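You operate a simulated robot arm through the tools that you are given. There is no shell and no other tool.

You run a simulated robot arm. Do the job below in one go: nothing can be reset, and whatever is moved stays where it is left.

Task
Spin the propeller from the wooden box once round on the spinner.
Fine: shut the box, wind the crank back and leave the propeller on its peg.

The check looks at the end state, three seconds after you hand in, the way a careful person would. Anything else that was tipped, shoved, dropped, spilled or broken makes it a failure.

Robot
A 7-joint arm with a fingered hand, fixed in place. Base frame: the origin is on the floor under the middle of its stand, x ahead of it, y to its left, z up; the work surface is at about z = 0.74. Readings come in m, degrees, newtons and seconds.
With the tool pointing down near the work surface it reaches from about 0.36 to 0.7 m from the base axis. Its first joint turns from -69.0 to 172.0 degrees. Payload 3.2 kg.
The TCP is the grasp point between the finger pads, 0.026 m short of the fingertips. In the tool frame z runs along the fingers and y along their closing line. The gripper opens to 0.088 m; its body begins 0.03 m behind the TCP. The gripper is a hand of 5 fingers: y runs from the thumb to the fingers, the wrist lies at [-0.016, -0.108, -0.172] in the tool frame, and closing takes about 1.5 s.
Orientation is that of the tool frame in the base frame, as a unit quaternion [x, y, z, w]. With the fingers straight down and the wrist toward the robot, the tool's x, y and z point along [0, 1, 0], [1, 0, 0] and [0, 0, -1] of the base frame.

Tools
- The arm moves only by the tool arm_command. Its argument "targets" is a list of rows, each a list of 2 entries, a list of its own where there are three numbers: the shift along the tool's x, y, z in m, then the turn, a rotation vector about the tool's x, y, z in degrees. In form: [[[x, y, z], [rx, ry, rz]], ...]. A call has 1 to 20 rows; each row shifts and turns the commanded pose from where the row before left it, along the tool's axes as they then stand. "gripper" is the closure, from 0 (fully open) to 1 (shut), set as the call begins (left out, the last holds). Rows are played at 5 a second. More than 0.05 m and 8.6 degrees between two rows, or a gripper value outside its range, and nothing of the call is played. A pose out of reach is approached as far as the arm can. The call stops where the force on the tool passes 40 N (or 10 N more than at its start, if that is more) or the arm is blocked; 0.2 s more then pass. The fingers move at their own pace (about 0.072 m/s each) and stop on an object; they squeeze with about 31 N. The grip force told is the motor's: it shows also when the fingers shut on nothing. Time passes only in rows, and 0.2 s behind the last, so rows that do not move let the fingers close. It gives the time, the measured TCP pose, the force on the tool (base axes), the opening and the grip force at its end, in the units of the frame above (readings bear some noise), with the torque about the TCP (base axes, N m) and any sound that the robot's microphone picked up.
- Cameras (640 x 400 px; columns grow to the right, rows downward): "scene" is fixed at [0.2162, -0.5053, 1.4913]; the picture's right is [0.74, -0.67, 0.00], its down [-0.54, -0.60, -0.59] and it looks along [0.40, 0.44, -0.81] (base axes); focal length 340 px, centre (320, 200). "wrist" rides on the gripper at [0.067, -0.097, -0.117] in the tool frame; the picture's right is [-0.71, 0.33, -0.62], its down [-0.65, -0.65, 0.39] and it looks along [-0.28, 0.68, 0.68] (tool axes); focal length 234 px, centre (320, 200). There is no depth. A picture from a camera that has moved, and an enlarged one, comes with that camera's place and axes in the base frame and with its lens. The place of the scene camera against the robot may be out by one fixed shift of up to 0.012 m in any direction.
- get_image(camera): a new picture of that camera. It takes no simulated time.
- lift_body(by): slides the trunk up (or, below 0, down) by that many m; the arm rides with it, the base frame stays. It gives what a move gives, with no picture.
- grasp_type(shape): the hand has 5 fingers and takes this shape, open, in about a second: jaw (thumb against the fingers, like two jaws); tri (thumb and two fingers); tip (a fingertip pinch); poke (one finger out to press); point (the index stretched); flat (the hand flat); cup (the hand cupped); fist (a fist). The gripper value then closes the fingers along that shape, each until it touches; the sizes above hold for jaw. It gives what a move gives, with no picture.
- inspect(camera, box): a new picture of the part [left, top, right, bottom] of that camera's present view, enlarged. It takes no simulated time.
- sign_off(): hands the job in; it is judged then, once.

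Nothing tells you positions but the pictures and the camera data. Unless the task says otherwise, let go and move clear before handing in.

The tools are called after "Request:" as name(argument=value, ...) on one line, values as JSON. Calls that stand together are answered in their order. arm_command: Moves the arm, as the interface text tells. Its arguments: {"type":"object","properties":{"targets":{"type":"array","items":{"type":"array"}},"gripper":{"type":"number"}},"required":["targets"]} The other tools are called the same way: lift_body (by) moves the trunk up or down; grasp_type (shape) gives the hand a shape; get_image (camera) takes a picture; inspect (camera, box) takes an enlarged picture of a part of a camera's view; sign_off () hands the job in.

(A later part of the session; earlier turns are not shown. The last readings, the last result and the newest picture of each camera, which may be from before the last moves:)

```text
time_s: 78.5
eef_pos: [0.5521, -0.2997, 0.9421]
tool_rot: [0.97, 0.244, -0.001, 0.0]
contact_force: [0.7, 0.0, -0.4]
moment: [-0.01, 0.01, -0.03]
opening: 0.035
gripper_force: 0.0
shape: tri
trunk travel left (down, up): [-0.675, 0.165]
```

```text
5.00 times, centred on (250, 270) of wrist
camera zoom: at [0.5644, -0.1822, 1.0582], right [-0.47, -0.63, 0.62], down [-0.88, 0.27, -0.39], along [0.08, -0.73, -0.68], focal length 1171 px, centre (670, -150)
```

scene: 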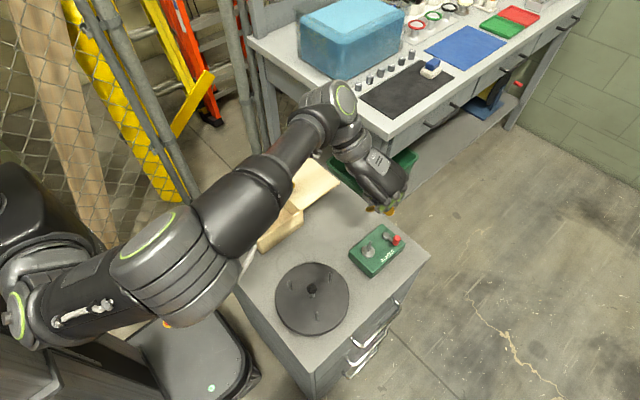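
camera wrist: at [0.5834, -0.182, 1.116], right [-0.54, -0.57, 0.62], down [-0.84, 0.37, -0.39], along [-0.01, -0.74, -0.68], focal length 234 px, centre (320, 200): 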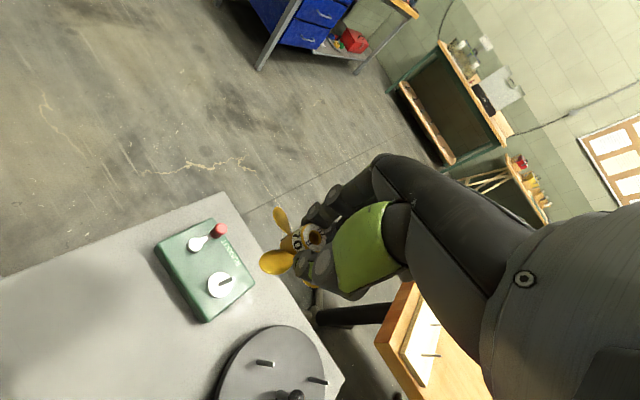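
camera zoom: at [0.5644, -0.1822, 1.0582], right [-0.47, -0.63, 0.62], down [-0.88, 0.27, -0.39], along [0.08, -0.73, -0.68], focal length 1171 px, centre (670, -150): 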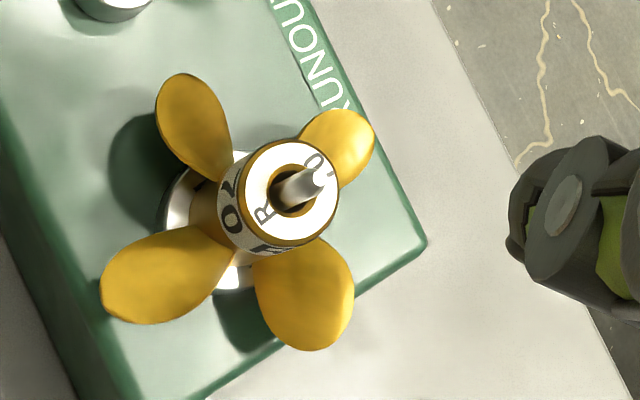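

The crank handle appears to have turned a few degrees along with the hub when I rotated it, which suggests the dogs did engage when I first released. I'll confirm by measuring the crank.

Request:
inspect(camera="scene", box=[352, 225, 402, 257])

Request:
inspect(camera="wrist", box=[180, 200, 280, 280])

```text
12.50 times, centred on (377, 241) of scene
camera zoom: at [0.2162, -0.5053, 1.4913], right [0.74, -0.67, 0.0], down [-0.54, -0.6, -0.59], along [0.4, 0.44, -0.81], focal length 4250 px, centre (-392, -312)
```

zoom: 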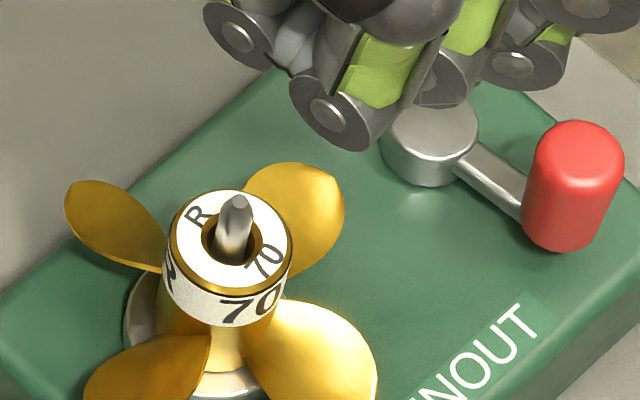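

```text
5.00 times, centred on (230, 240) of wrist
camera zoom: at [0.5644, -0.1822, 1.0582], right [-0.47, -0.63, 0.62], down [-0.88, 0.27, -0.39], along [0.08, -0.73, -0.68], focal length 1171 px, centre (770, 0)
```

zoom: 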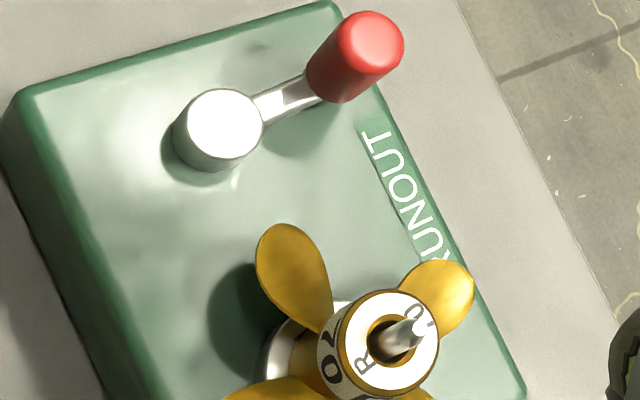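

The crank turned about 4° with the hub, so the propeller is engaged with the dogs. Next is the crank, where the hand has to stay clear of the blades. I'll try the "poke" shape to push the knob with one finger, after raising a bit.

Request:
arm_command(targets=[[[0, 0, -0.03], [0, 0, 0]], [[0, 0, -0.03], [0, 0, 0]], [[0, 0, 0], [0, 0, 0]]], gripper=0)

Request:
grasp_type(shape="poke")

Request:
get_image(camera="wrist")

Request:
inspect(camera="scene", box=[330, 140, 430, 260])

```text
time_s: 79.3
eef_pos: [0.5517, -0.302, 1.0024]
tool_rot: [0.969, 0.246, 0.001, 0.001]
contact_force: [0.4, -0.4, -0.4]
moment: [0.0, -0.01, -0.02]
opening: 0.0878
gripper_force: 0.0
shape: tri
trunk travel left (down, up): [-0.675, 0.165]
```

```text
time_s: 80.2
eef_pos: [0.5506, -0.301, 1.0017]
tool_rot: [0.97, 0.245, 0.0, 0.0]
contact_force: [0.4, 0.3, 0.3]
moment: [0.02, -0.01, 0.01]
opening: 0.0
gripper_force: 0.1
shape: poke
trunk travel left (down, up): [-0.675, 0.165]
```

```text
taken
camera wrist: at [0.5637, -0.1834, 1.1177], right [-0.47, -0.63, 0.62], down [-0.88, 0.27, -0.39], along [0.08, -0.73, -0.68], focal length 234 px, centre (320, 200)
```

wrist: 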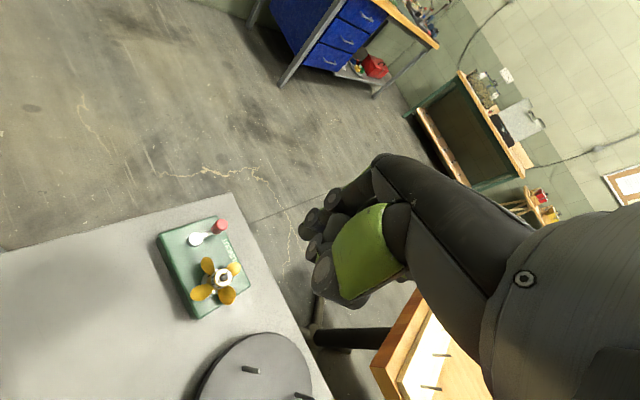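

```text
3.33 times, centred on (380, 200) of scene
camera zoom: at [0.2162, -0.5053, 1.4913], right [0.74, -0.67, 0.0], down [-0.54, -0.6, -0.59], along [0.4, 0.44, -0.81], focal length 1133 px, centre (120, 200)
```

zoom: 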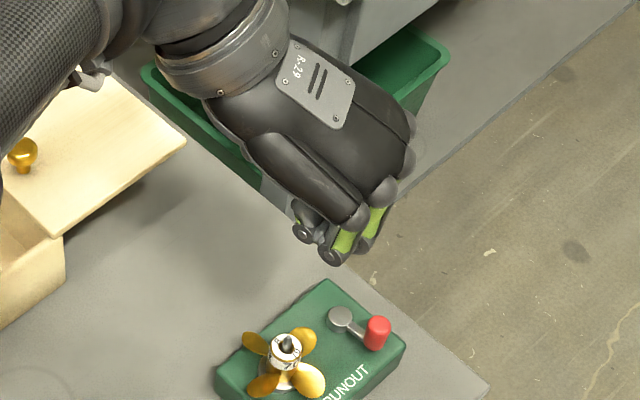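

Request:
inspect(camera="wrist", box=[280, 150, 440, 310])

Request:
inspect(camera="scene", box=[400, 180, 460, 230])

Request:
inspect(camera="scene", box=[405, 180, 455, 225])

```text
2.50 times, centred on (360, 230) of wrist
camera zoom: at [0.5637, -0.1834, 1.1177], right [-0.47, -0.63, 0.62], down [-0.88, 0.27, -0.39], along [0.08, -0.73, -0.68], focal length 585 px, centre (220, 125)
```

zoom: 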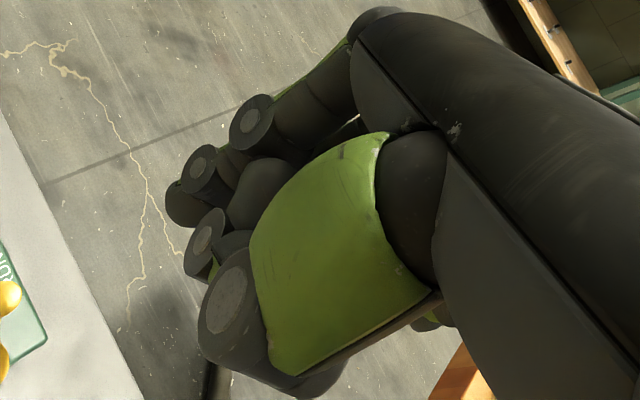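

```text
8.00 times, centred on (430, 205) of scene
camera zoom: at [0.2162, -0.5053, 1.4913], right [0.74, -0.67, 0.0], down [-0.54, -0.6, -0.59], along [0.4, 0.44, -0.81], focal length 2720 px, centre (-560, 160)
```

zoom: 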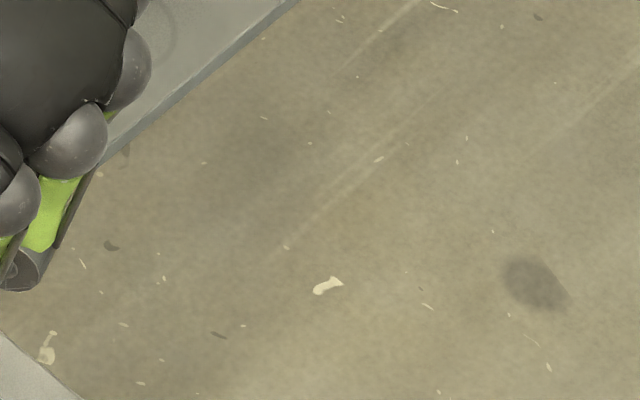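

```text
8.89 times, centred on (430, 202) of scene
camera zoom: at [0.2162, -0.5053, 1.4913], right [0.74, -0.67, 0.0], down [-0.54, -0.6, -0.59], along [0.4, 0.44, -0.81], focal length 3022 px, centre (-658, 178)
```

zoom: 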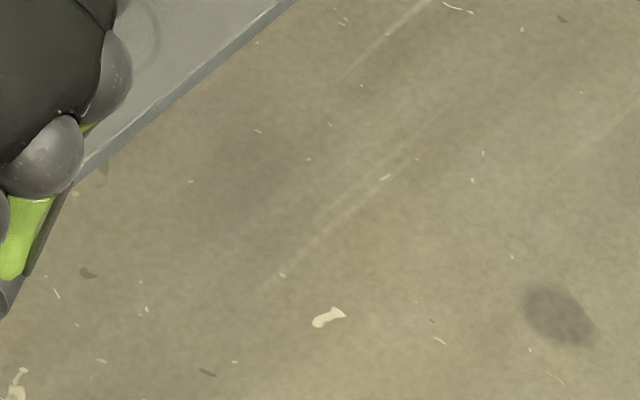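

Request:
grasp_type(shape="point")

Request:
inspect(camera="wrist", box=[260, 130, 440, 310])

Request:
inspect(camera="scene", box=[350, 150, 430, 230])

```text
time_s: 81.2
eef_pos: [0.5505, -0.2997, 1.0012]
tool_rot: [0.97, 0.245, 0.0, 0.0]
contact_force: [0.5, 0.3, 0.0]
moment: [0.01, 0.0, 0.01]
opening: 0.0
gripper_force: 0.0
shape: point
trunk travel left (down, up): [-0.675, 0.165]
```

```text
2.22 times, centred on (350, 220) of wrist
camera zoom: at [0.5637, -0.1834, 1.1177], right [-0.47, -0.63, 0.62], down [-0.88, 0.27, -0.39], along [0.08, -0.73, -0.68], focal length 520 px, centre (253, 156)
```

zoom: 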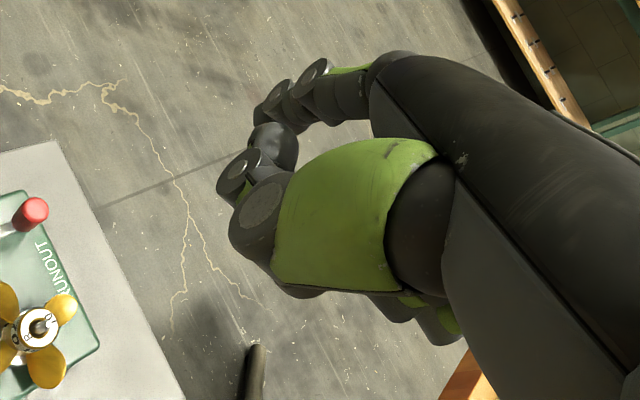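

```text
5.00 times, centred on (390, 190) of scene
camera zoom: at [0.2162, -0.5053, 1.4913], right [0.74, -0.67, 0.0], down [-0.54, -0.6, -0.59], along [0.4, 0.44, -0.81], focal length 1700 px, centre (-30, 250)
```

zoom: 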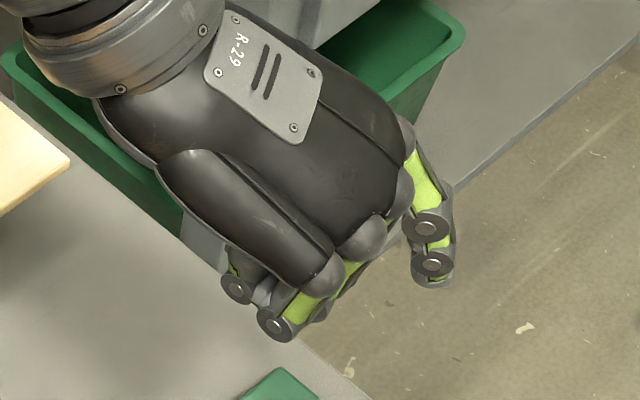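

Request:
grasp_type(shape="tip")

Request:
inspect(camera="wrist", box=[260, 130, 440, 310])

Request:
inspect(camera="scene", box=[350, 150, 430, 230])

```text
time_s: 82.0
eef_pos: [0.552, -0.3019, 1.0013]
tool_rot: [0.97, 0.244, -0.001, 0.0]
contact_force: [-0.2, -0.3, 0.2]
moment: [0.0, 0.01, -0.01]
opening: 0.0876
gripper_force: 0.2
shape: tip
trunk travel left (down, up): [-0.675, 0.165]
```

```text
2.22 times, centred on (350, 220) of wrist
camera zoom: at [0.5637, -0.1834, 1.1177], right [-0.47, -0.63, 0.62], down [-0.88, 0.27, -0.39], along [0.08, -0.73, -0.68], focal length 520 px, centre (253, 156)
```

zoom: 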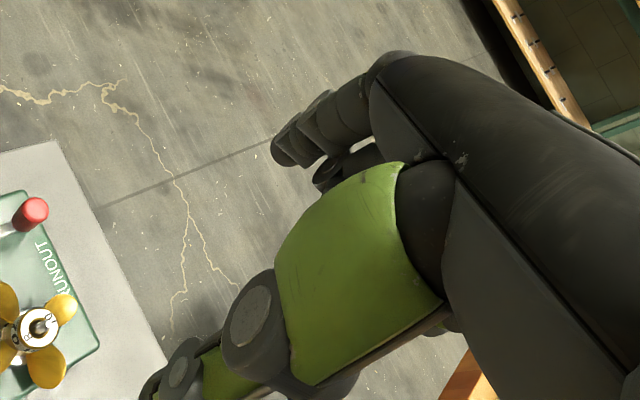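

```text
5.00 times, centred on (390, 190) of scene
camera zoom: at [0.2162, -0.5053, 1.4913], right [0.74, -0.67, 0.0], down [-0.54, -0.6, -0.59], along [0.4, 0.44, -0.81], focal length 1700 px, centre (-30, 250)
```

zoom: 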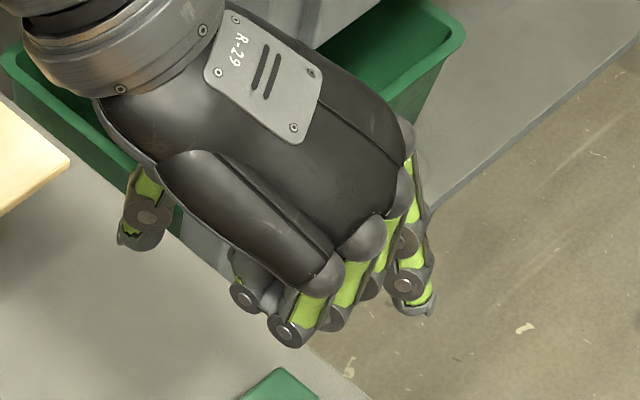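

"Tip" and "point" leave the other fingers curled low. The tri grip worked well, so I'll use it on the crank knob. First I'll move above the knob, near (0.622, -0.327), and check reach there.

Request:
grasp_type(shape="tri")

Request:
arm_command(targets=[[[0.0125, 0.0144, 0.02], [0, 0, 0]], [[0.0125, 0.0144, 0.02], [0, 0, 0]], [[0.0125, 0.0144, 0.02], [0, 0, 0]], [[0.0125, 0.0144, 0.02], [0, 0, 0]], [[0, 0, 0.015], [0, 0, 0]], [[0, 0, 0], [0, 0, 0]]], gripper=0.58)

Request:
get_image(camera="wrist")

Request:
inspect(camera="scene", box=[345, 180, 425, 270])

```text
time_s: 83.0
eef_pos: [0.5507, -0.3014, 1.0011]
tool_rot: [0.97, 0.245, 0.0, 0.0]
contact_force: [0.5, -0.3, 0.2]
moment: [-0.02, -0.02, 0.0]
opening: 0.088
gripper_force: 0.0
shape: tri
trunk travel left (down, up): [-0.675, 0.165]
```

```text
time_s: 84.3
eef_pos: [0.6257, -0.3268, 0.9048]
tool_rot: [0.97, 0.244, -0.001, 0.001]
contact_force: [0.6, -0.4, -0.4]
moment: [0.01, 0.01, 0.02]
opening: 0.0372
gripper_force: 0.1
shape: tri
trunk travel left (down, up): [-0.675, 0.165]
```

```text
taken
camera wrist: at [0.6377, -0.2102, 1.0216], right [-0.47, -0.63, 0.62], down [-0.88, 0.27, -0.39], along [0.08, -0.73, -0.68], focal length 234 px, centre (320, 200)
```

wrist: 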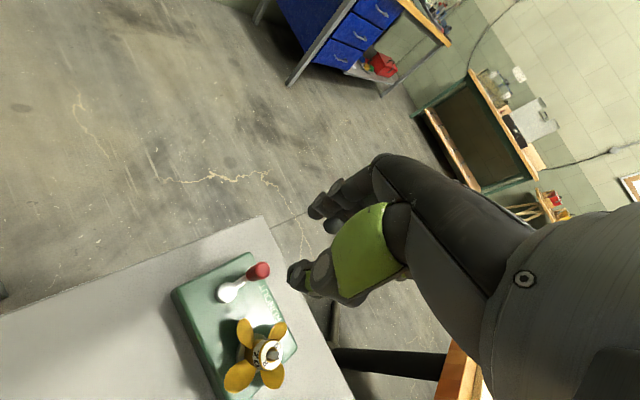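

```text
4.44 times, centred on (385, 225) of scene
camera zoom: at [0.2162, -0.5053, 1.4913], right [0.74, -0.67, 0.0], down [-0.54, -0.6, -0.59], along [0.4, 0.44, -0.81], focal length 1511 px, centre (31, 89)
```

zoom: 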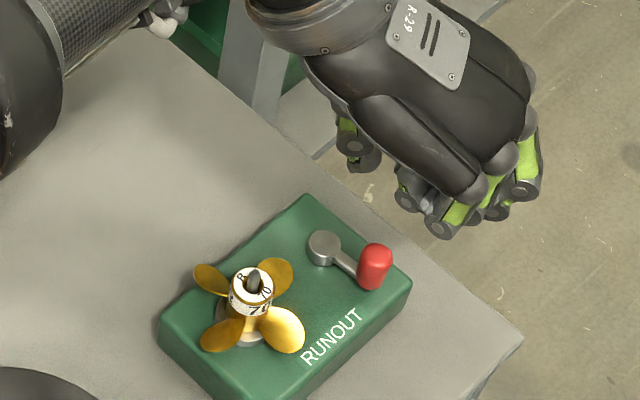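

Request:
inspect(camera="wrist", box=[200, 230, 300, 310])

Request:
arm_command(targets=[[[0.009, 0.005, 0.02], [0, 0, 0]], [[0.009, 0.005, 0.015], [0, 0, 0]], [[0.009, 0.004, 0.01], [0, 0, 0]], [[0.008, -0.005, 0], [0, 0, 0]], [[0, 0, 0], [0, 0, 0]]])

```text
5.00 times, centred on (250, 270) of wrist
camera zoom: at [0.6377, -0.2102, 1.0216], right [-0.47, -0.63, 0.62], down [-0.88, 0.27, -0.39], along [0.08, -0.73, -0.68], focal length 1171 px, centre (670, -150)
```

zoom: 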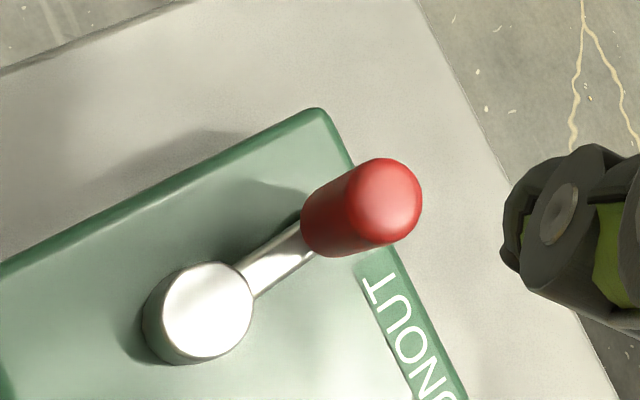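

```text
time_s: 85.5
eef_pos: [0.6587, -0.3189, 0.861]
tool_rot: [0.97, 0.244, 0.0, 0.0]
contact_force: [0.0, 0.0, 0.3]
moment: [0.04, 0.0, -0.02]
opening: 0.0373
gripper_force: 0.0
shape: tri
trunk travel left (down, up): [-0.675, 0.165]
```

Reach is fine, even out at the far side of the circle. Now I'll go over the knob and descend around its upper part.

Request:
arm_command(targets=[[[-0.0191, -0.0056, 0], [0, 0, 0]], [[-0.0191, -0.0056, 0], [0, 0, 0]], [[0, 0, 0], [0, 0, 0]]])

Request:
inspect(camera="wrist", box=[220, 190, 340, 290])

Request:
inspect(camera="scene", box=[355, 200, 425, 260])

```text
time_s: 86.3
eef_pos: [0.6195, -0.3266, 0.861]
tool_rot: [0.97, 0.245, -0.001, 0.0]
contact_force: [-0.4, 0.9, -0.7]
moment: [-0.02, -0.01, -0.01]
opening: 0.0374
gripper_force: 0.0
shape: tri
trunk travel left (down, up): [-0.675, 0.165]
```

```text
4.00 times, centred on (280, 240) of wrist
camera zoom: at [0.6329, -0.2087, 0.978], right [-0.47, -0.63, 0.62], down [-0.88, 0.27, -0.39], along [0.08, -0.73, -0.68], focal length 937 px, centre (480, 40)
```

zoom: 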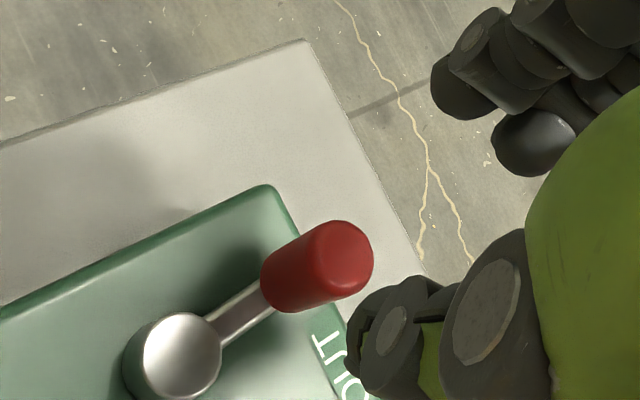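

```text
6.67 times, centred on (390, 230) of scene
camera zoom: at [0.2162, -0.5053, 1.4913], right [0.74, -0.67, 0.0], down [-0.54, -0.6, -0.59], along [0.4, 0.44, -0.81], focal length 2267 px, centre (-147, 0)
```

zoom: 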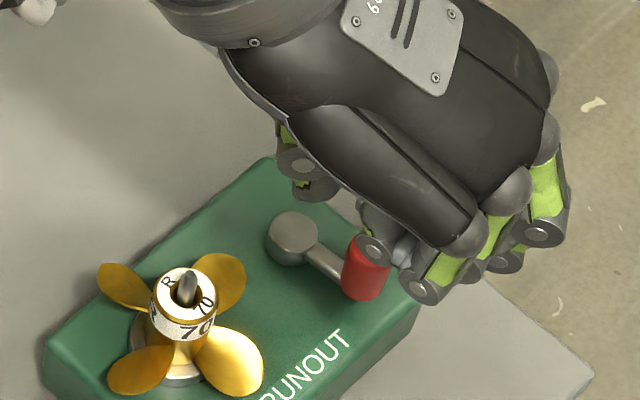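

Aligned within about 2 mm. Descending around the knob and closing.

Request:
arm_command(targets=[[[0.001, 0, 0.012], [0, 0, 0]], [[0, 0, 0.012], [0, 0, 0]], [[0, 0, 0.012], [0, 0, 0]], [[0, 0, 0.008], [0, 0, 0]], [[0, 0, 0.006], [0, 0, 0]], [[0, 0, 0], [0, 0, 0]]])

Request:
inspect(camera="wrist", box=[220, 170, 360, 290])

Request:
inspect(camera="scene", box=[355, 200, 425, 260])

```text
time_s: 87.8
eef_pos: [0.6207, -0.3256, 0.8104]
tool_rot: [0.969, 0.245, 0.001, 0.001]
contact_force: [-0.2, -0.5, -0.1]
moment: [0.03, 0.02, 0.0]
opening: 0.0374
gripper_force: 0.1
shape: tri
trunk travel left (down, up): [-0.675, 0.165]
```

```text
3.33 times, centred on (290, 230) of wrist
camera zoom: at [0.6337, -0.2084, 0.9271], right [-0.47, -0.63, 0.62], down [-0.88, 0.27, -0.39], along [0.08, -0.73, -0.68], focal length 781 px, centre (420, 100)
```

zoom: 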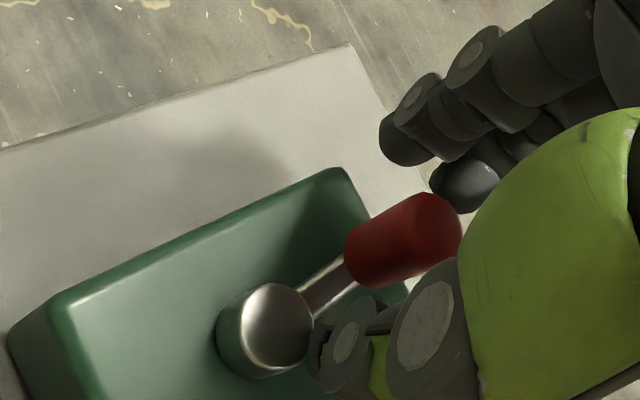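

```text
6.67 times, centred on (390, 230) of scene
camera zoom: at [0.2162, -0.5053, 1.4913], right [0.74, -0.67, 0.0], down [-0.54, -0.6, -0.59], along [0.4, 0.44, -0.81], focal length 2267 px, centre (-147, 0)
```

zoom: 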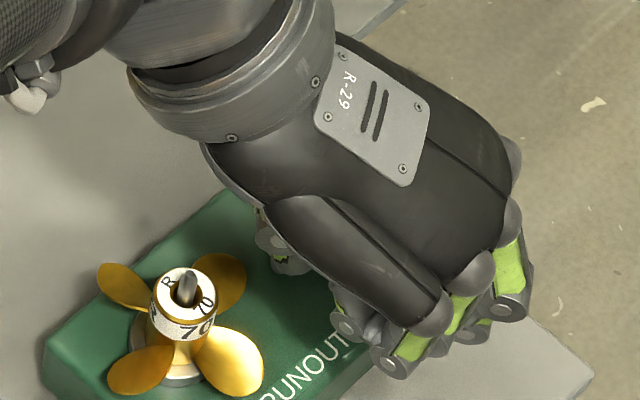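

Request:
arm_command(targets=[[[0, 0, 0], [0, 0, 0]], [[0, 0, 0], [0, 0, 0]], [[0, 0, 0], [0, 0, 0]], [[0, 0, 0], [0, 0, 0]], [[0, 0, 0], [0, 0, 0]], [[0, 0, 0], [0, 0, 0]]], gripper=1)

Request:
inspect(camera="wrist", box=[220, 170, 360, 290])

```text
time_s: 89.2
eef_pos: [0.6219, -0.3256, 0.8098]
tool_rot: [0.969, 0.245, 0.0, 0.0]
contact_force: [-1.4, 2.0, -3.7]
moment: [0.06, 0.03, 0.04]
opening: 0.0055
gripper_force: 31.3
shape: tri
trunk travel left (down, up): [-0.675, 0.165]
```

```text
3.33 times, centred on (290, 230) of wrist
camera zoom: at [0.6339, -0.2079, 0.9266], right [-0.47, -0.63, 0.62], down [-0.88, 0.27, -0.39], along [0.08, -0.73, -0.68], focal length 781 px, centre (420, 100)
```

zoom: 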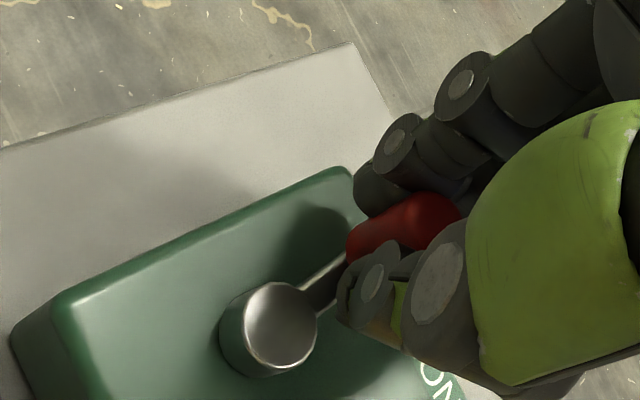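

I've got the knob. I'll relax the grip slightly to make it more of a cage and start winding counter-clockwise in small arcs about the crank axis, checking forces.

Request:
arm_command(targets=[[[0, 0, 0], [0, 0, 0]], [[0, 0, 0], [0, 0, 0]], [[0.00391, 0.00149, 0], [0, 0, 0]], [[0.00408, 0.00093, 0], [0, 0, 0]], [[0.00417, 0.00036, 0], [0, 0, 0]], [[0, 0, 0], [0, 0, 0]]], gripper=0.92)

Request:
inspect(camera="scene", box=[345, 215, 425, 275])

Request:
inspect(camera="wrist", box=[220, 170, 360, 290])

```text
time_s: 90.5
eef_pos: [0.634, -0.3233, 0.8107]
tool_rot: [0.969, 0.246, 0.001, 0.001]
contact_force: [-0.2, -0.2, -0.2]
moment: [0.01, 0.04, -0.02]
opening: 0.0069
gripper_force: 0.0
shape: tri
trunk travel left (down, up): [-0.675, 0.165]
```

```text
6.67 times, centred on (385, 245) of scene
camera zoom: at [0.2162, -0.5053, 1.4913], right [0.74, -0.67, 0.0], down [-0.54, -0.6, -0.59], along [0.4, 0.44, -0.81], focal length 2267 px, centre (-113, -100)
```

zoom: 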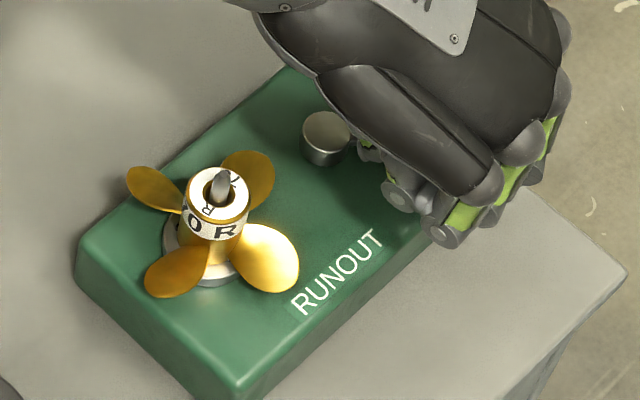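

```text
3.33 times, centred on (290, 230) of wrist
camera zoom: at [0.6462, -0.2051, 0.9274], right [-0.47, -0.63, 0.62], down [-0.88, 0.27, -0.39], along [0.08, -0.73, -0.68], focal length 781 px, centre (420, 100)
```

zoom: 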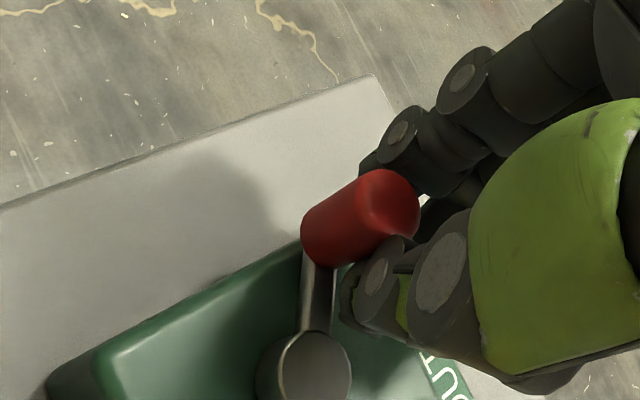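

The crank spins freely: it has run ahead of my fingers by about 20°, and the propeller turned with it. I'll measure both now to find the gear ratio.

Request:
inspect(camera="scene", box=[352, 225, 402, 257])

Request:
inspect(camera="wrist", box=[220, 210, 360, 330])

Request:
get_image(camera="wrist")

```text
12.50 times, centred on (377, 241) of scene
camera zoom: at [0.2162, -0.5053, 1.4913], right [0.74, -0.67, 0.0], down [-0.54, -0.6, -0.59], along [0.4, 0.44, -0.81], focal length 4250 px, centre (-392, -312)
```

zoom: 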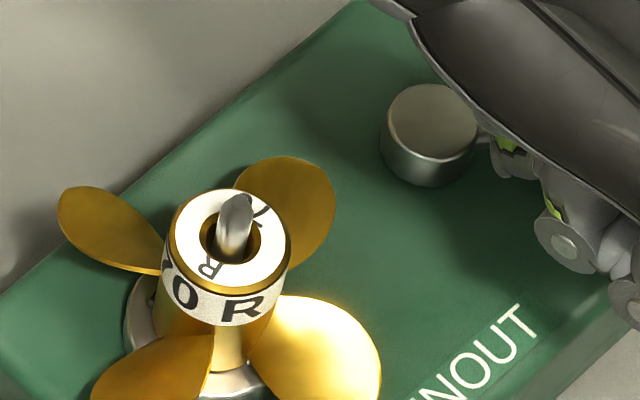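

```text
3.33 times, centred on (290, 270) of wrist
camera zoom: at [0.6462, -0.2051, 0.9274], right [-0.47, -0.63, 0.62], down [-0.88, 0.27, -0.39], along [0.08, -0.73, -0.68], focal length 781 px, centre (420, -33)
```

zoom: 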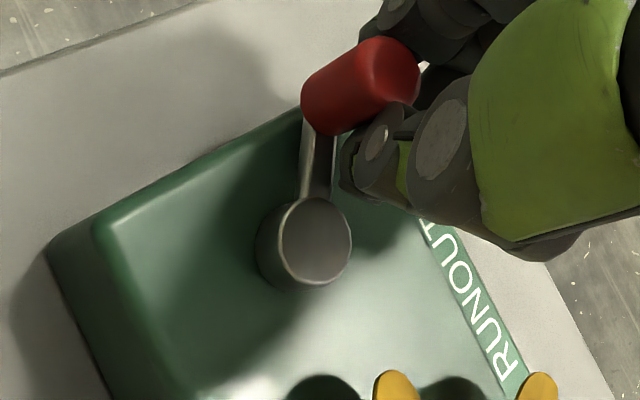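

```text
taken
camera wrist: at [0.6462, -0.2051, 0.9274], right [-0.47, -0.63, 0.62], down [-0.88, 0.27, -0.39], along [0.08, -0.73, -0.68], focal length 234 px, centre (320, 200)
```

wrist: 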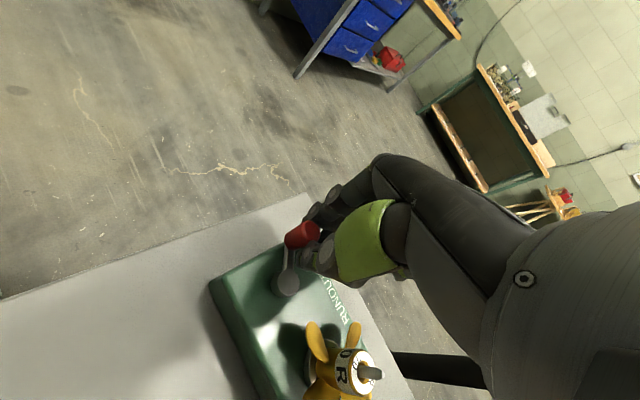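

The ratio looks like 2:1: the crank turned about 45° while the propeller turned about 90°. So half a crank turn (from -y round to +y) spins the propeller once, and the path never nears the blades. I'll re-centre on the knob and grip firmly, then turn the hand together with the crank so the knob doesn't slip.

Request:
arm_command(targets=[[[0, 0, 0], [0, 0, 0]], [[0, 0, 0], [0, 0, 0]], [[0, 0, 0], [0, 0, 0]], [[0.005, -0.0015, 0], [0, 0, 0]], [[0.0045, -0.0015, 0], [0, 0, 0]], [[0, 0, 0], [0, 0, 0]]], gripper=0.55)

Request:
inspect(camera="wrist", box=[220, 170, 360, 290])

Request:
inspect(camera="scene", box=[345, 215, 425, 275])

```text
time_s: 92.0
eef_pos: [0.6395, -0.3153, 0.811]
tool_rot: [0.97, 0.245, 0.001, 0.001]
contact_force: [-1.0, -0.9, 3.1]
moment: [0.06, 0.04, 0.03]
opening: 0.0391
gripper_force: 0.0
shape: tri
trunk travel left (down, up): [-0.675, 0.165]
```

```text
3.33 times, centred on (290, 230) of wrist
camera zoom: at [0.6523, -0.1982, 0.9279], right [-0.47, -0.63, 0.62], down [-0.88, 0.27, -0.39], along [0.08, -0.73, -0.68], focal length 781 px, centre (420, 100)
```

zoom: 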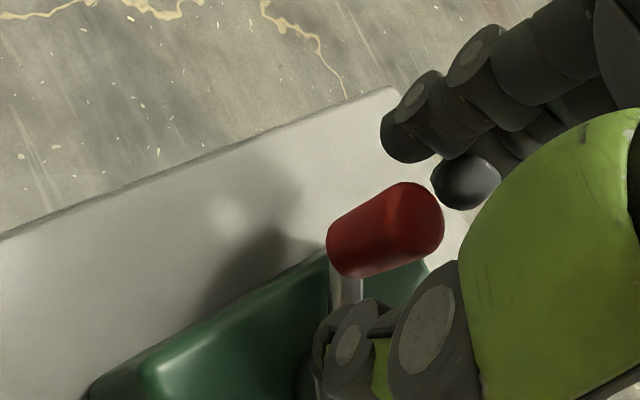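

```text
6.67 times, centred on (385, 245) of scene
camera zoom: at [0.2162, -0.5053, 1.4913], right [0.74, -0.67, 0.0], down [-0.54, -0.6, -0.59], along [0.4, 0.44, -0.81], focal length 2267 px, centre (-113, -100)
```

zoom: 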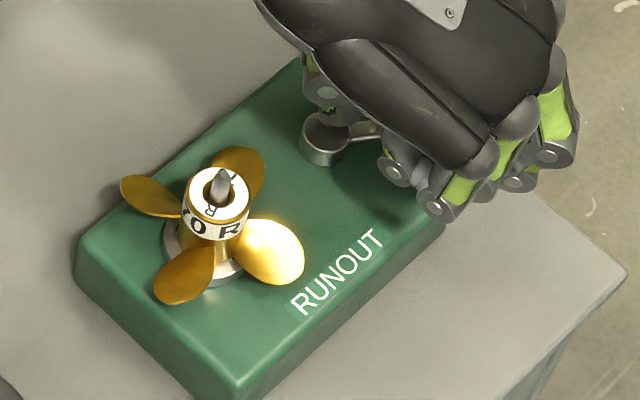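

Request:
arm_command(targets=[[[0.002, 0, -0.003], [0, 0, 0]], [[0, 0, 0], [0, 0, 0]], [[0, 0, 0], [0, 0, 0]]])

Request:
arm_command(targets=[[[0, 0, 0], [0, 0, 0]], [[0, 0, 0], [0, 0, 0]], [[0, 0, 0], [0, 0, 0]], [[0, 0, 0], [0, 0, 0]], [[0, 0, 0], [0, 0, 0]], [[0, 0, 0], [0, 0, 0]]], gripper=1)

Request:
inspect(camera="wrist", box=[220, 170, 360, 290])

Request:
inspect(camera="scene", box=[345, 215, 425, 275])

```text
time_s: 92.8
eef_pos: [0.6419, -0.3152, 0.8148]
tool_rot: [0.97, 0.245, 0.0, 0.0]
contact_force: [-0.9, 0.3, 0.3]
moment: [0.03, 0.0, -0.03]
opening: 0.0394
gripper_force: 0.1
shape: tri
trunk travel left (down, up): [-0.675, 0.165]
```

```text
time_s: 94.2
eef_pos: [0.6407, -0.3137, 0.8132]
tool_rot: [0.969, 0.245, 0.001, 0.0]
contact_force: [-6.3, 5.7, -5.7]
moment: [0.15, 0.1, -0.02]
opening: 0.0044
gripper_force: 31.1
shape: tri
trunk travel left (down, up): [-0.675, 0.165]
```

```text
3.33 times, centred on (290, 230) of wrist
camera zoom: at [0.6539, -0.1959, 0.9304], right [-0.46, -0.63, 0.62], down [-0.88, 0.27, -0.39], along [0.08, -0.73, -0.68], focal length 781 px, centre (420, 100)
```

zoom: 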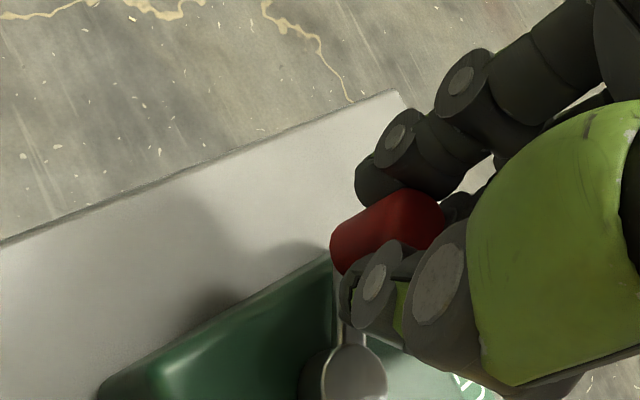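

```text
6.67 times, centred on (385, 245) of scene
camera zoom: at [0.2162, -0.5053, 1.4913], right [0.74, -0.67, 0.0], down [-0.54, -0.6, -0.59], along [0.4, 0.44, -0.81], focal length 2267 px, centre (-113, -100)
```

zoom: 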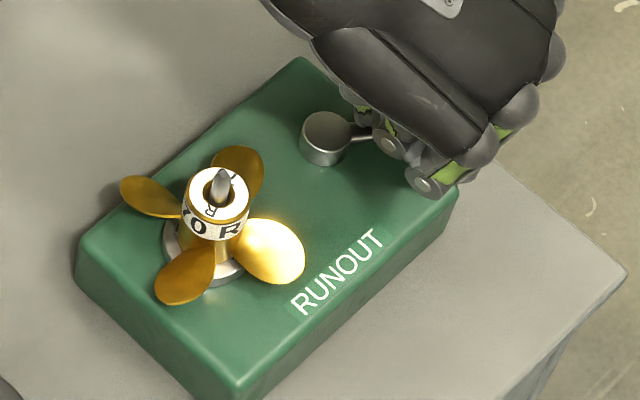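

The knob is gripped. I'll rotate the hand and knob together about the crank axis in 4° steps.

Request:
arm_command(targets=[[[0.00175, -0.00084, 0], [0, 0, -4]], [[0.00175, -0.00084, 0], [0, 0, -4]], [[0.00175, -0.00084, 0], [0, 0, -4]], [[0.00175, -0.00084, 0], [0, 0, -4]], [[0.00175, -0.00084, 0], [0, 0, -4]], [[0, 0, 0], [0, 0, 0]]])

Request:
inspect(camera="wrist", box=[220, 170, 360, 290])

Request:
inspect(camera="scene", box=[345, 215, 425, 275])

```text
time_s: 95.5
eef_pos: [0.6464, -0.3051, 0.8133]
tool_rot: [0.912, 0.41, 0.001, 0.0]
contact_force: [-10.1, 5.3, -5.3]
moment: [0.13, 0.17, -0.05]
opening: 0.0045
gripper_force: 30.8
shape: tri
trunk travel left (down, up): [-0.675, 0.165]
```

```text
3.33 times, centred on (290, 230) of wrist
camera zoom: at [0.6181, -0.1912, 0.9304], right [-0.22, -0.75, 0.62], down [-0.92, -0.05, -0.39], along [0.32, -0.66, -0.68], focal length 781 px, centre (420, 100)
```

zoom: 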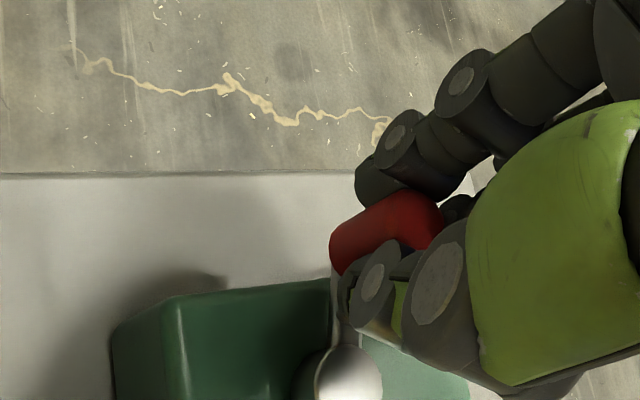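

```text
6.67 times, centred on (385, 245) of scene
camera zoom: at [0.2162, -0.5053, 1.4913], right [0.74, -0.67, 0.0], down [-0.54, -0.6, -0.59], along [0.4, 0.44, -0.81], focal length 2267 px, centre (-113, -100)
```

zoom: 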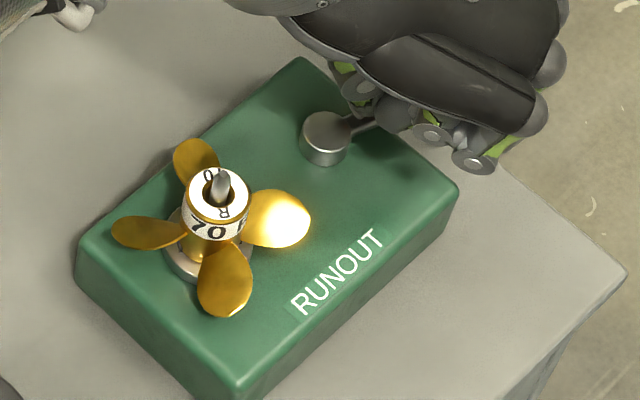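

It works: the knob stays put and the propeller follows at twice the angle. There's about 10 N of inward radial pull, so I'll shrink the radius slightly and continue.

Request:
arm_command(targets=[[[0.00105, -0.0022, 0], [0, 0, -4]], [[0.00165, -0.0008, 0], [0, 0, -4]], [[0.00165, -0.0008, 0], [0, 0, -4]], [[0.00165, -0.0008, 0], [0, 0, -4]], [[0.00165, -0.0008, 0], [0, 0, -4]], [[0.00165, -0.0008, 0], [0, 0, -4]], [[0, 0, 0], [0, 0, 0]]])

Request:
inspect(camera="wrist", box=[220, 170, 360, 290])

Request:
inspect(camera="scene", box=[345, 215, 425, 275])

```text
time_s: 97.2
eef_pos: [0.6462, -0.2957, 0.8149]
tool_rot: [0.807, 0.591, 0.001, 0.001]
contact_force: [0.6, 2.3, -3.7]
moment: [0.0, 0.01, -0.04]
opening: 0.005
gripper_force: 30.8
shape: tri
trunk travel left (down, up): [-0.675, 0.165]
```

```text
3.33 times, centred on (290, 230) of wrist
camera zoom: at [0.5742, -0.2019, 0.9306], right [0.1, -0.77, 0.62], down [-0.82, -0.42, -0.39], along [0.56, -0.47, -0.68], focal length 781 px, centre (420, 100)
```

zoom: 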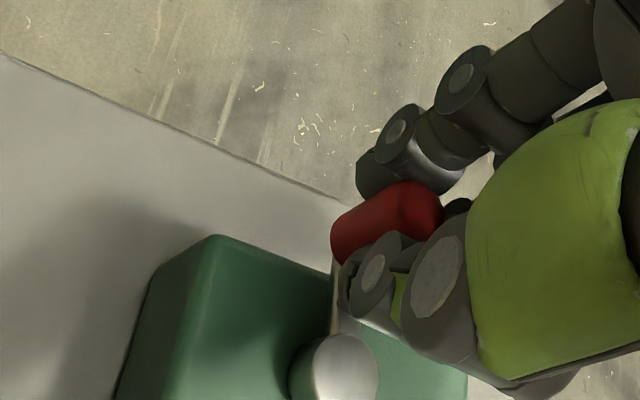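

```text
6.67 times, centred on (385, 245) of scene
camera zoom: at [0.2162, -0.5053, 1.4913], right [0.74, -0.67, 0.0], down [-0.54, -0.6, -0.59], along [0.4, 0.44, -0.81], focal length 2267 px, centre (-113, -100)
```

zoom: 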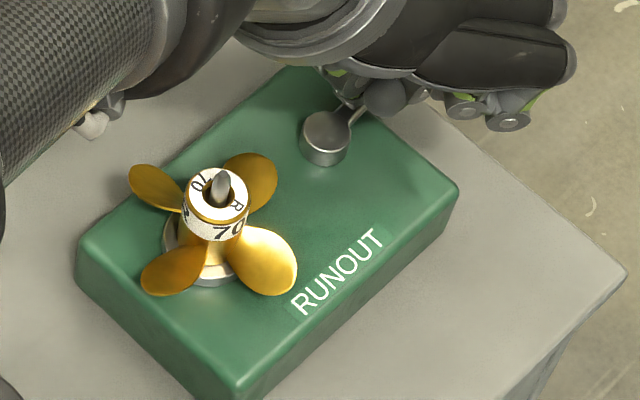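

Request:
arm_command(targets=[[[0.00165, -0.0008, 0], [0, 0, -4]], [[0.00165, -0.0008, 0], [0, 0, -4]], [[0.00165, -0.0008, 0], [0, 0, -4]], [[0.00165, -0.0008, 0], [0, 0, -4]], [[0.00165, -0.0008, 0], [0, 0, -4]], [[0, 0, 0], [0, 0, 0]]])

Request:
inspect(camera="scene", box=[345, 205, 425, 265])

Request:
inspect(camera="wrist", box=[220, 170, 360, 290])

```text
time_s: 98.5
eef_pos: [0.6441, -0.286, 0.8134]
tool_rot: [0.692, 0.722, 0.0, -0.001]
contact_force: [0.1, 3.7, -1.4]
moment: [0.09, -0.1, -0.09]
opening: 0.0048
gripper_force: 31.8
shape: tri
trunk travel left (down, up): [-0.675, 0.165]
```

```text
6.67 times, centred on (385, 235) of scene
camera zoom: at [0.2162, -0.5053, 1.4913], right [0.74, -0.67, 0.0], down [-0.54, -0.6, -0.59], along [0.4, 0.44, -0.81], focal length 2267 px, centre (-113, -33)
```

zoom: 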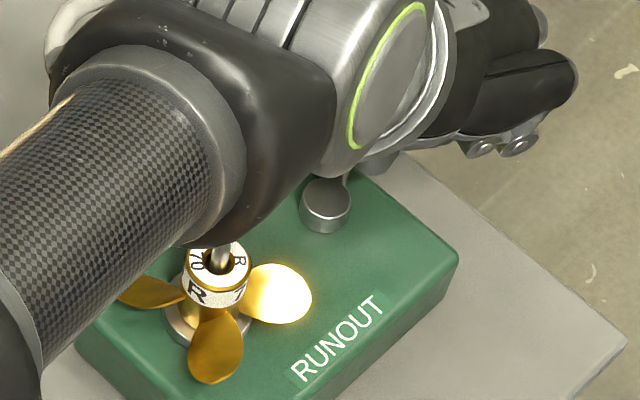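

```text
3.33 times, centred on (290, 230) of wrist
camera zoom: at [0.5443, -0.2235, 0.9304], right [0.36, -0.69, 0.62], down [-0.63, -0.68, -0.39], along [0.69, -0.25, -0.68], focal length 781 px, centre (420, 100)
```

zoom: 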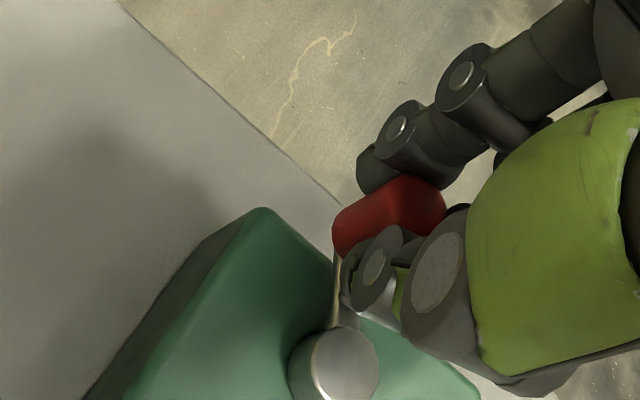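

Request:
get_image(camera="scene")

```text
taken
```

scene: 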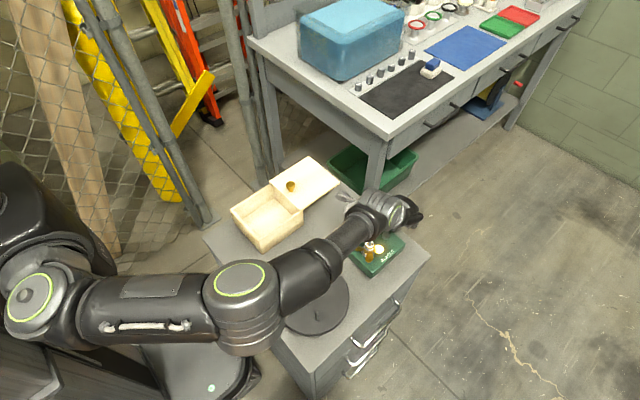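

The crank is at about +22° and the propeller has done over half its turn. The yaw range is nearly used up, so I'll open, turn the hand back around the knob by 72°, and regrip.

Request:
arm_command(targets=[[[0, 0, 0], [0, 0, 0]], [[0, 0, 0], [0, 0, 0]], [[0, 0, 0], [0, 0, 0]], [[0, 0, 0], [0, 0, 0]]], gripper=0.55)

Request:
inspect(camera="wrist", box=[220, 170, 360, 290])

```text
time_s: 99.5
eef_pos: [0.6443, -0.2883, 0.8145]
tool_rot: [0.693, 0.721, 0.001, 0.001]
contact_force: [-0.1, 0.1, -0.7]
moment: [-0.02, 0.03, -0.03]
opening: 0.0395
gripper_force: 0.0
shape: tri
trunk travel left (down, up): [-0.675, 0.165]
```

```text
3.33 times, centred on (290, 230) of wrist
camera zoom: at [0.544, -0.2242, 0.9305], right [0.36, -0.69, 0.62], down [-0.63, -0.68, -0.39], along [0.69, -0.25, -0.68], focal length 781 px, centre (420, 100)
```

zoom: 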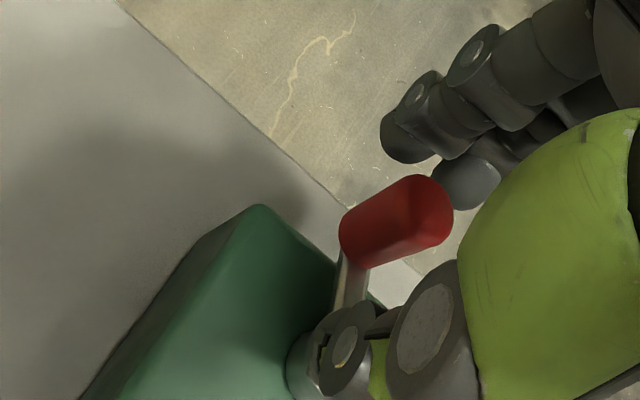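

Request:
arm_command(targets=[[[0.0008, 0, 0], [0, 0, 8]], [[0.0008, 0, 0], [0, 0, 8]], [[0.0008, 0, 0], [0, 0, 8]], [[0.0008, 0, 0], [0, 0, 8]], [[0.0008, 0, 0], [0, 0, 8]], [[0.0008, 0, 0], [0, 0, 8]], [[0.0008, 0, 0], [0, 0, 8]], [[0.0008, 0, 0], [0, 0, 8]], [[0.0008, 0, 0], [0, 0, 8]], [[0, 0, 0], [0, 0, 0]]])

Request:
inspect(camera="wrist", box=[220, 170, 360, 290])

Request:
inspect(camera="scene", box=[345, 205, 425, 265])

```text
time_s: 101.8
eef_pos: [0.6465, -0.2816, 0.8145]
tool_rot: [0.984, 0.175, 0.0, 0.0]
contact_force: [1.0, -0.1, 0.1]
moment: [0.01, -0.01, 0.01]
opening: 0.0393
gripper_force: 0.0
shape: tri
trunk travel left (down, up): [-0.675, 0.165]
```

```text
3.33 times, centred on (290, 230) of wrist
camera zoom: at [0.6758, -0.1668, 0.9315], right [-0.55, -0.56, 0.62], down [-0.83, 0.39, -0.39], along [-0.03, -0.73, -0.68], focal length 781 px, centre (420, 100)
```

zoom: 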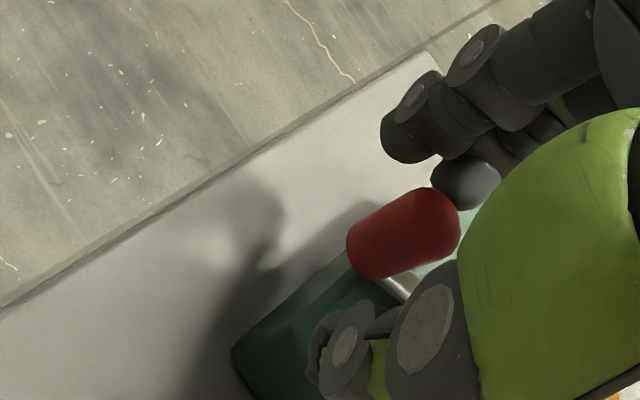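

```text
6.67 times, centred on (385, 235) of scene
camera zoom: at [0.2162, -0.5053, 1.4913], right [0.74, -0.67, 0.0], down [-0.54, -0.6, -0.59], along [0.4, 0.44, -0.81], focal length 2267 px, centre (-113, -33)
```

zoom: 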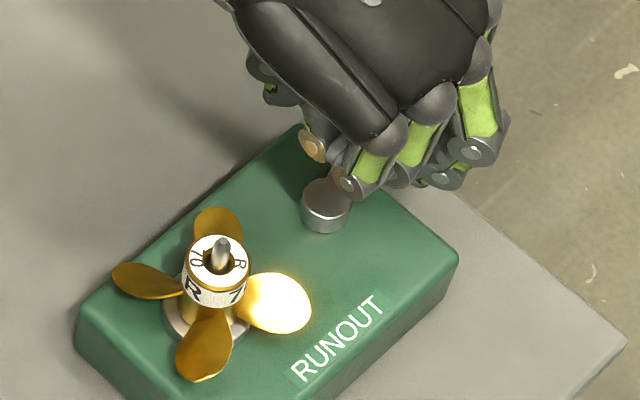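

Request:
arm_command(targets=[[[-0.0032, 0.002, 0], [0, 0, 0]], [[0, 0, 0], [0, 0, 0]]])

Request:
arm_command(targets=[[[0, 0, 0], [0, 0, 0]], [[0, 0, 0], [0, 0, 0]], [[0, 0, 0], [0, 0, 0]], [[0, 0, 0], [0, 0, 0]], [[0, 0, 0], [0, 0, 0]], [[0, 0, 0], [0, 0, 0]]], gripper=1)

Request:
inspect(camera="wrist", box=[220, 170, 360, 290])

Request:
inspect(camera="scene", box=[345, 205, 425, 265])

```text
time_s: 102.3
eef_pos: [0.6454, -0.2839, 0.8152]
tool_rot: [0.984, 0.177, 0.0, 0.0]
contact_force: [0.2, 0.0, -0.4]
moment: [0.01, 0.0, -0.01]
opening: 0.0393
gripper_force: 0.1
shape: tri
trunk travel left (down, up): [-0.675, 0.165]
```

```text
time_s: 103.8
eef_pos: [0.6449, -0.2843, 0.8144]
tool_rot: [0.984, 0.177, 0.0, 0.0]
contact_force: [-5.1, 1.5, -6.0]
moment: [0.07, -0.01, -0.09]
opening: 0.0057
gripper_force: 30.7
shape: tri
trunk travel left (down, up): [-0.675, 0.165]
```

```text
3.33 times, centred on (290, 230) of wrist
camera zoom: at [0.6733, -0.1695, 0.9306], right [-0.55, -0.56, 0.62], down [-0.84, 0.39, -0.39], along [-0.03, -0.73, -0.68], focal length 781 px, centre (420, 100)
```

zoom: 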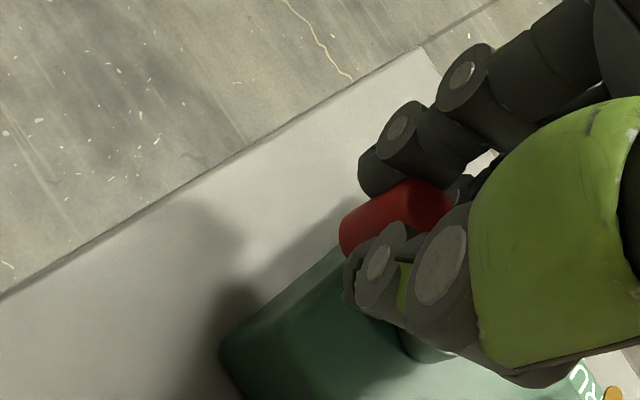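

```text
6.67 times, centred on (385, 235) of scene
camera zoom: at [0.2162, -0.5053, 1.4913], right [0.74, -0.67, 0.0], down [-0.54, -0.6, -0.59], along [0.4, 0.44, -0.81], focal length 2267 px, centre (-113, -33)
```

zoom: 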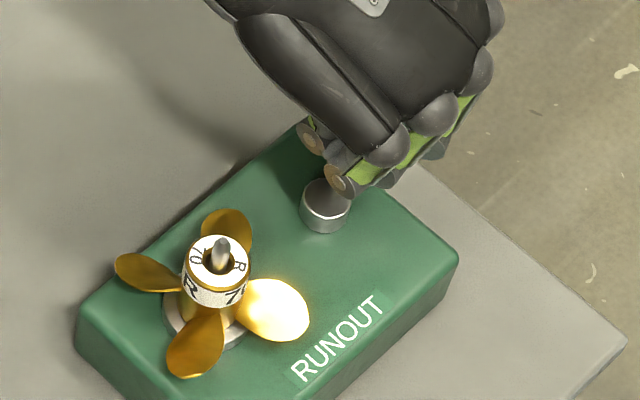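

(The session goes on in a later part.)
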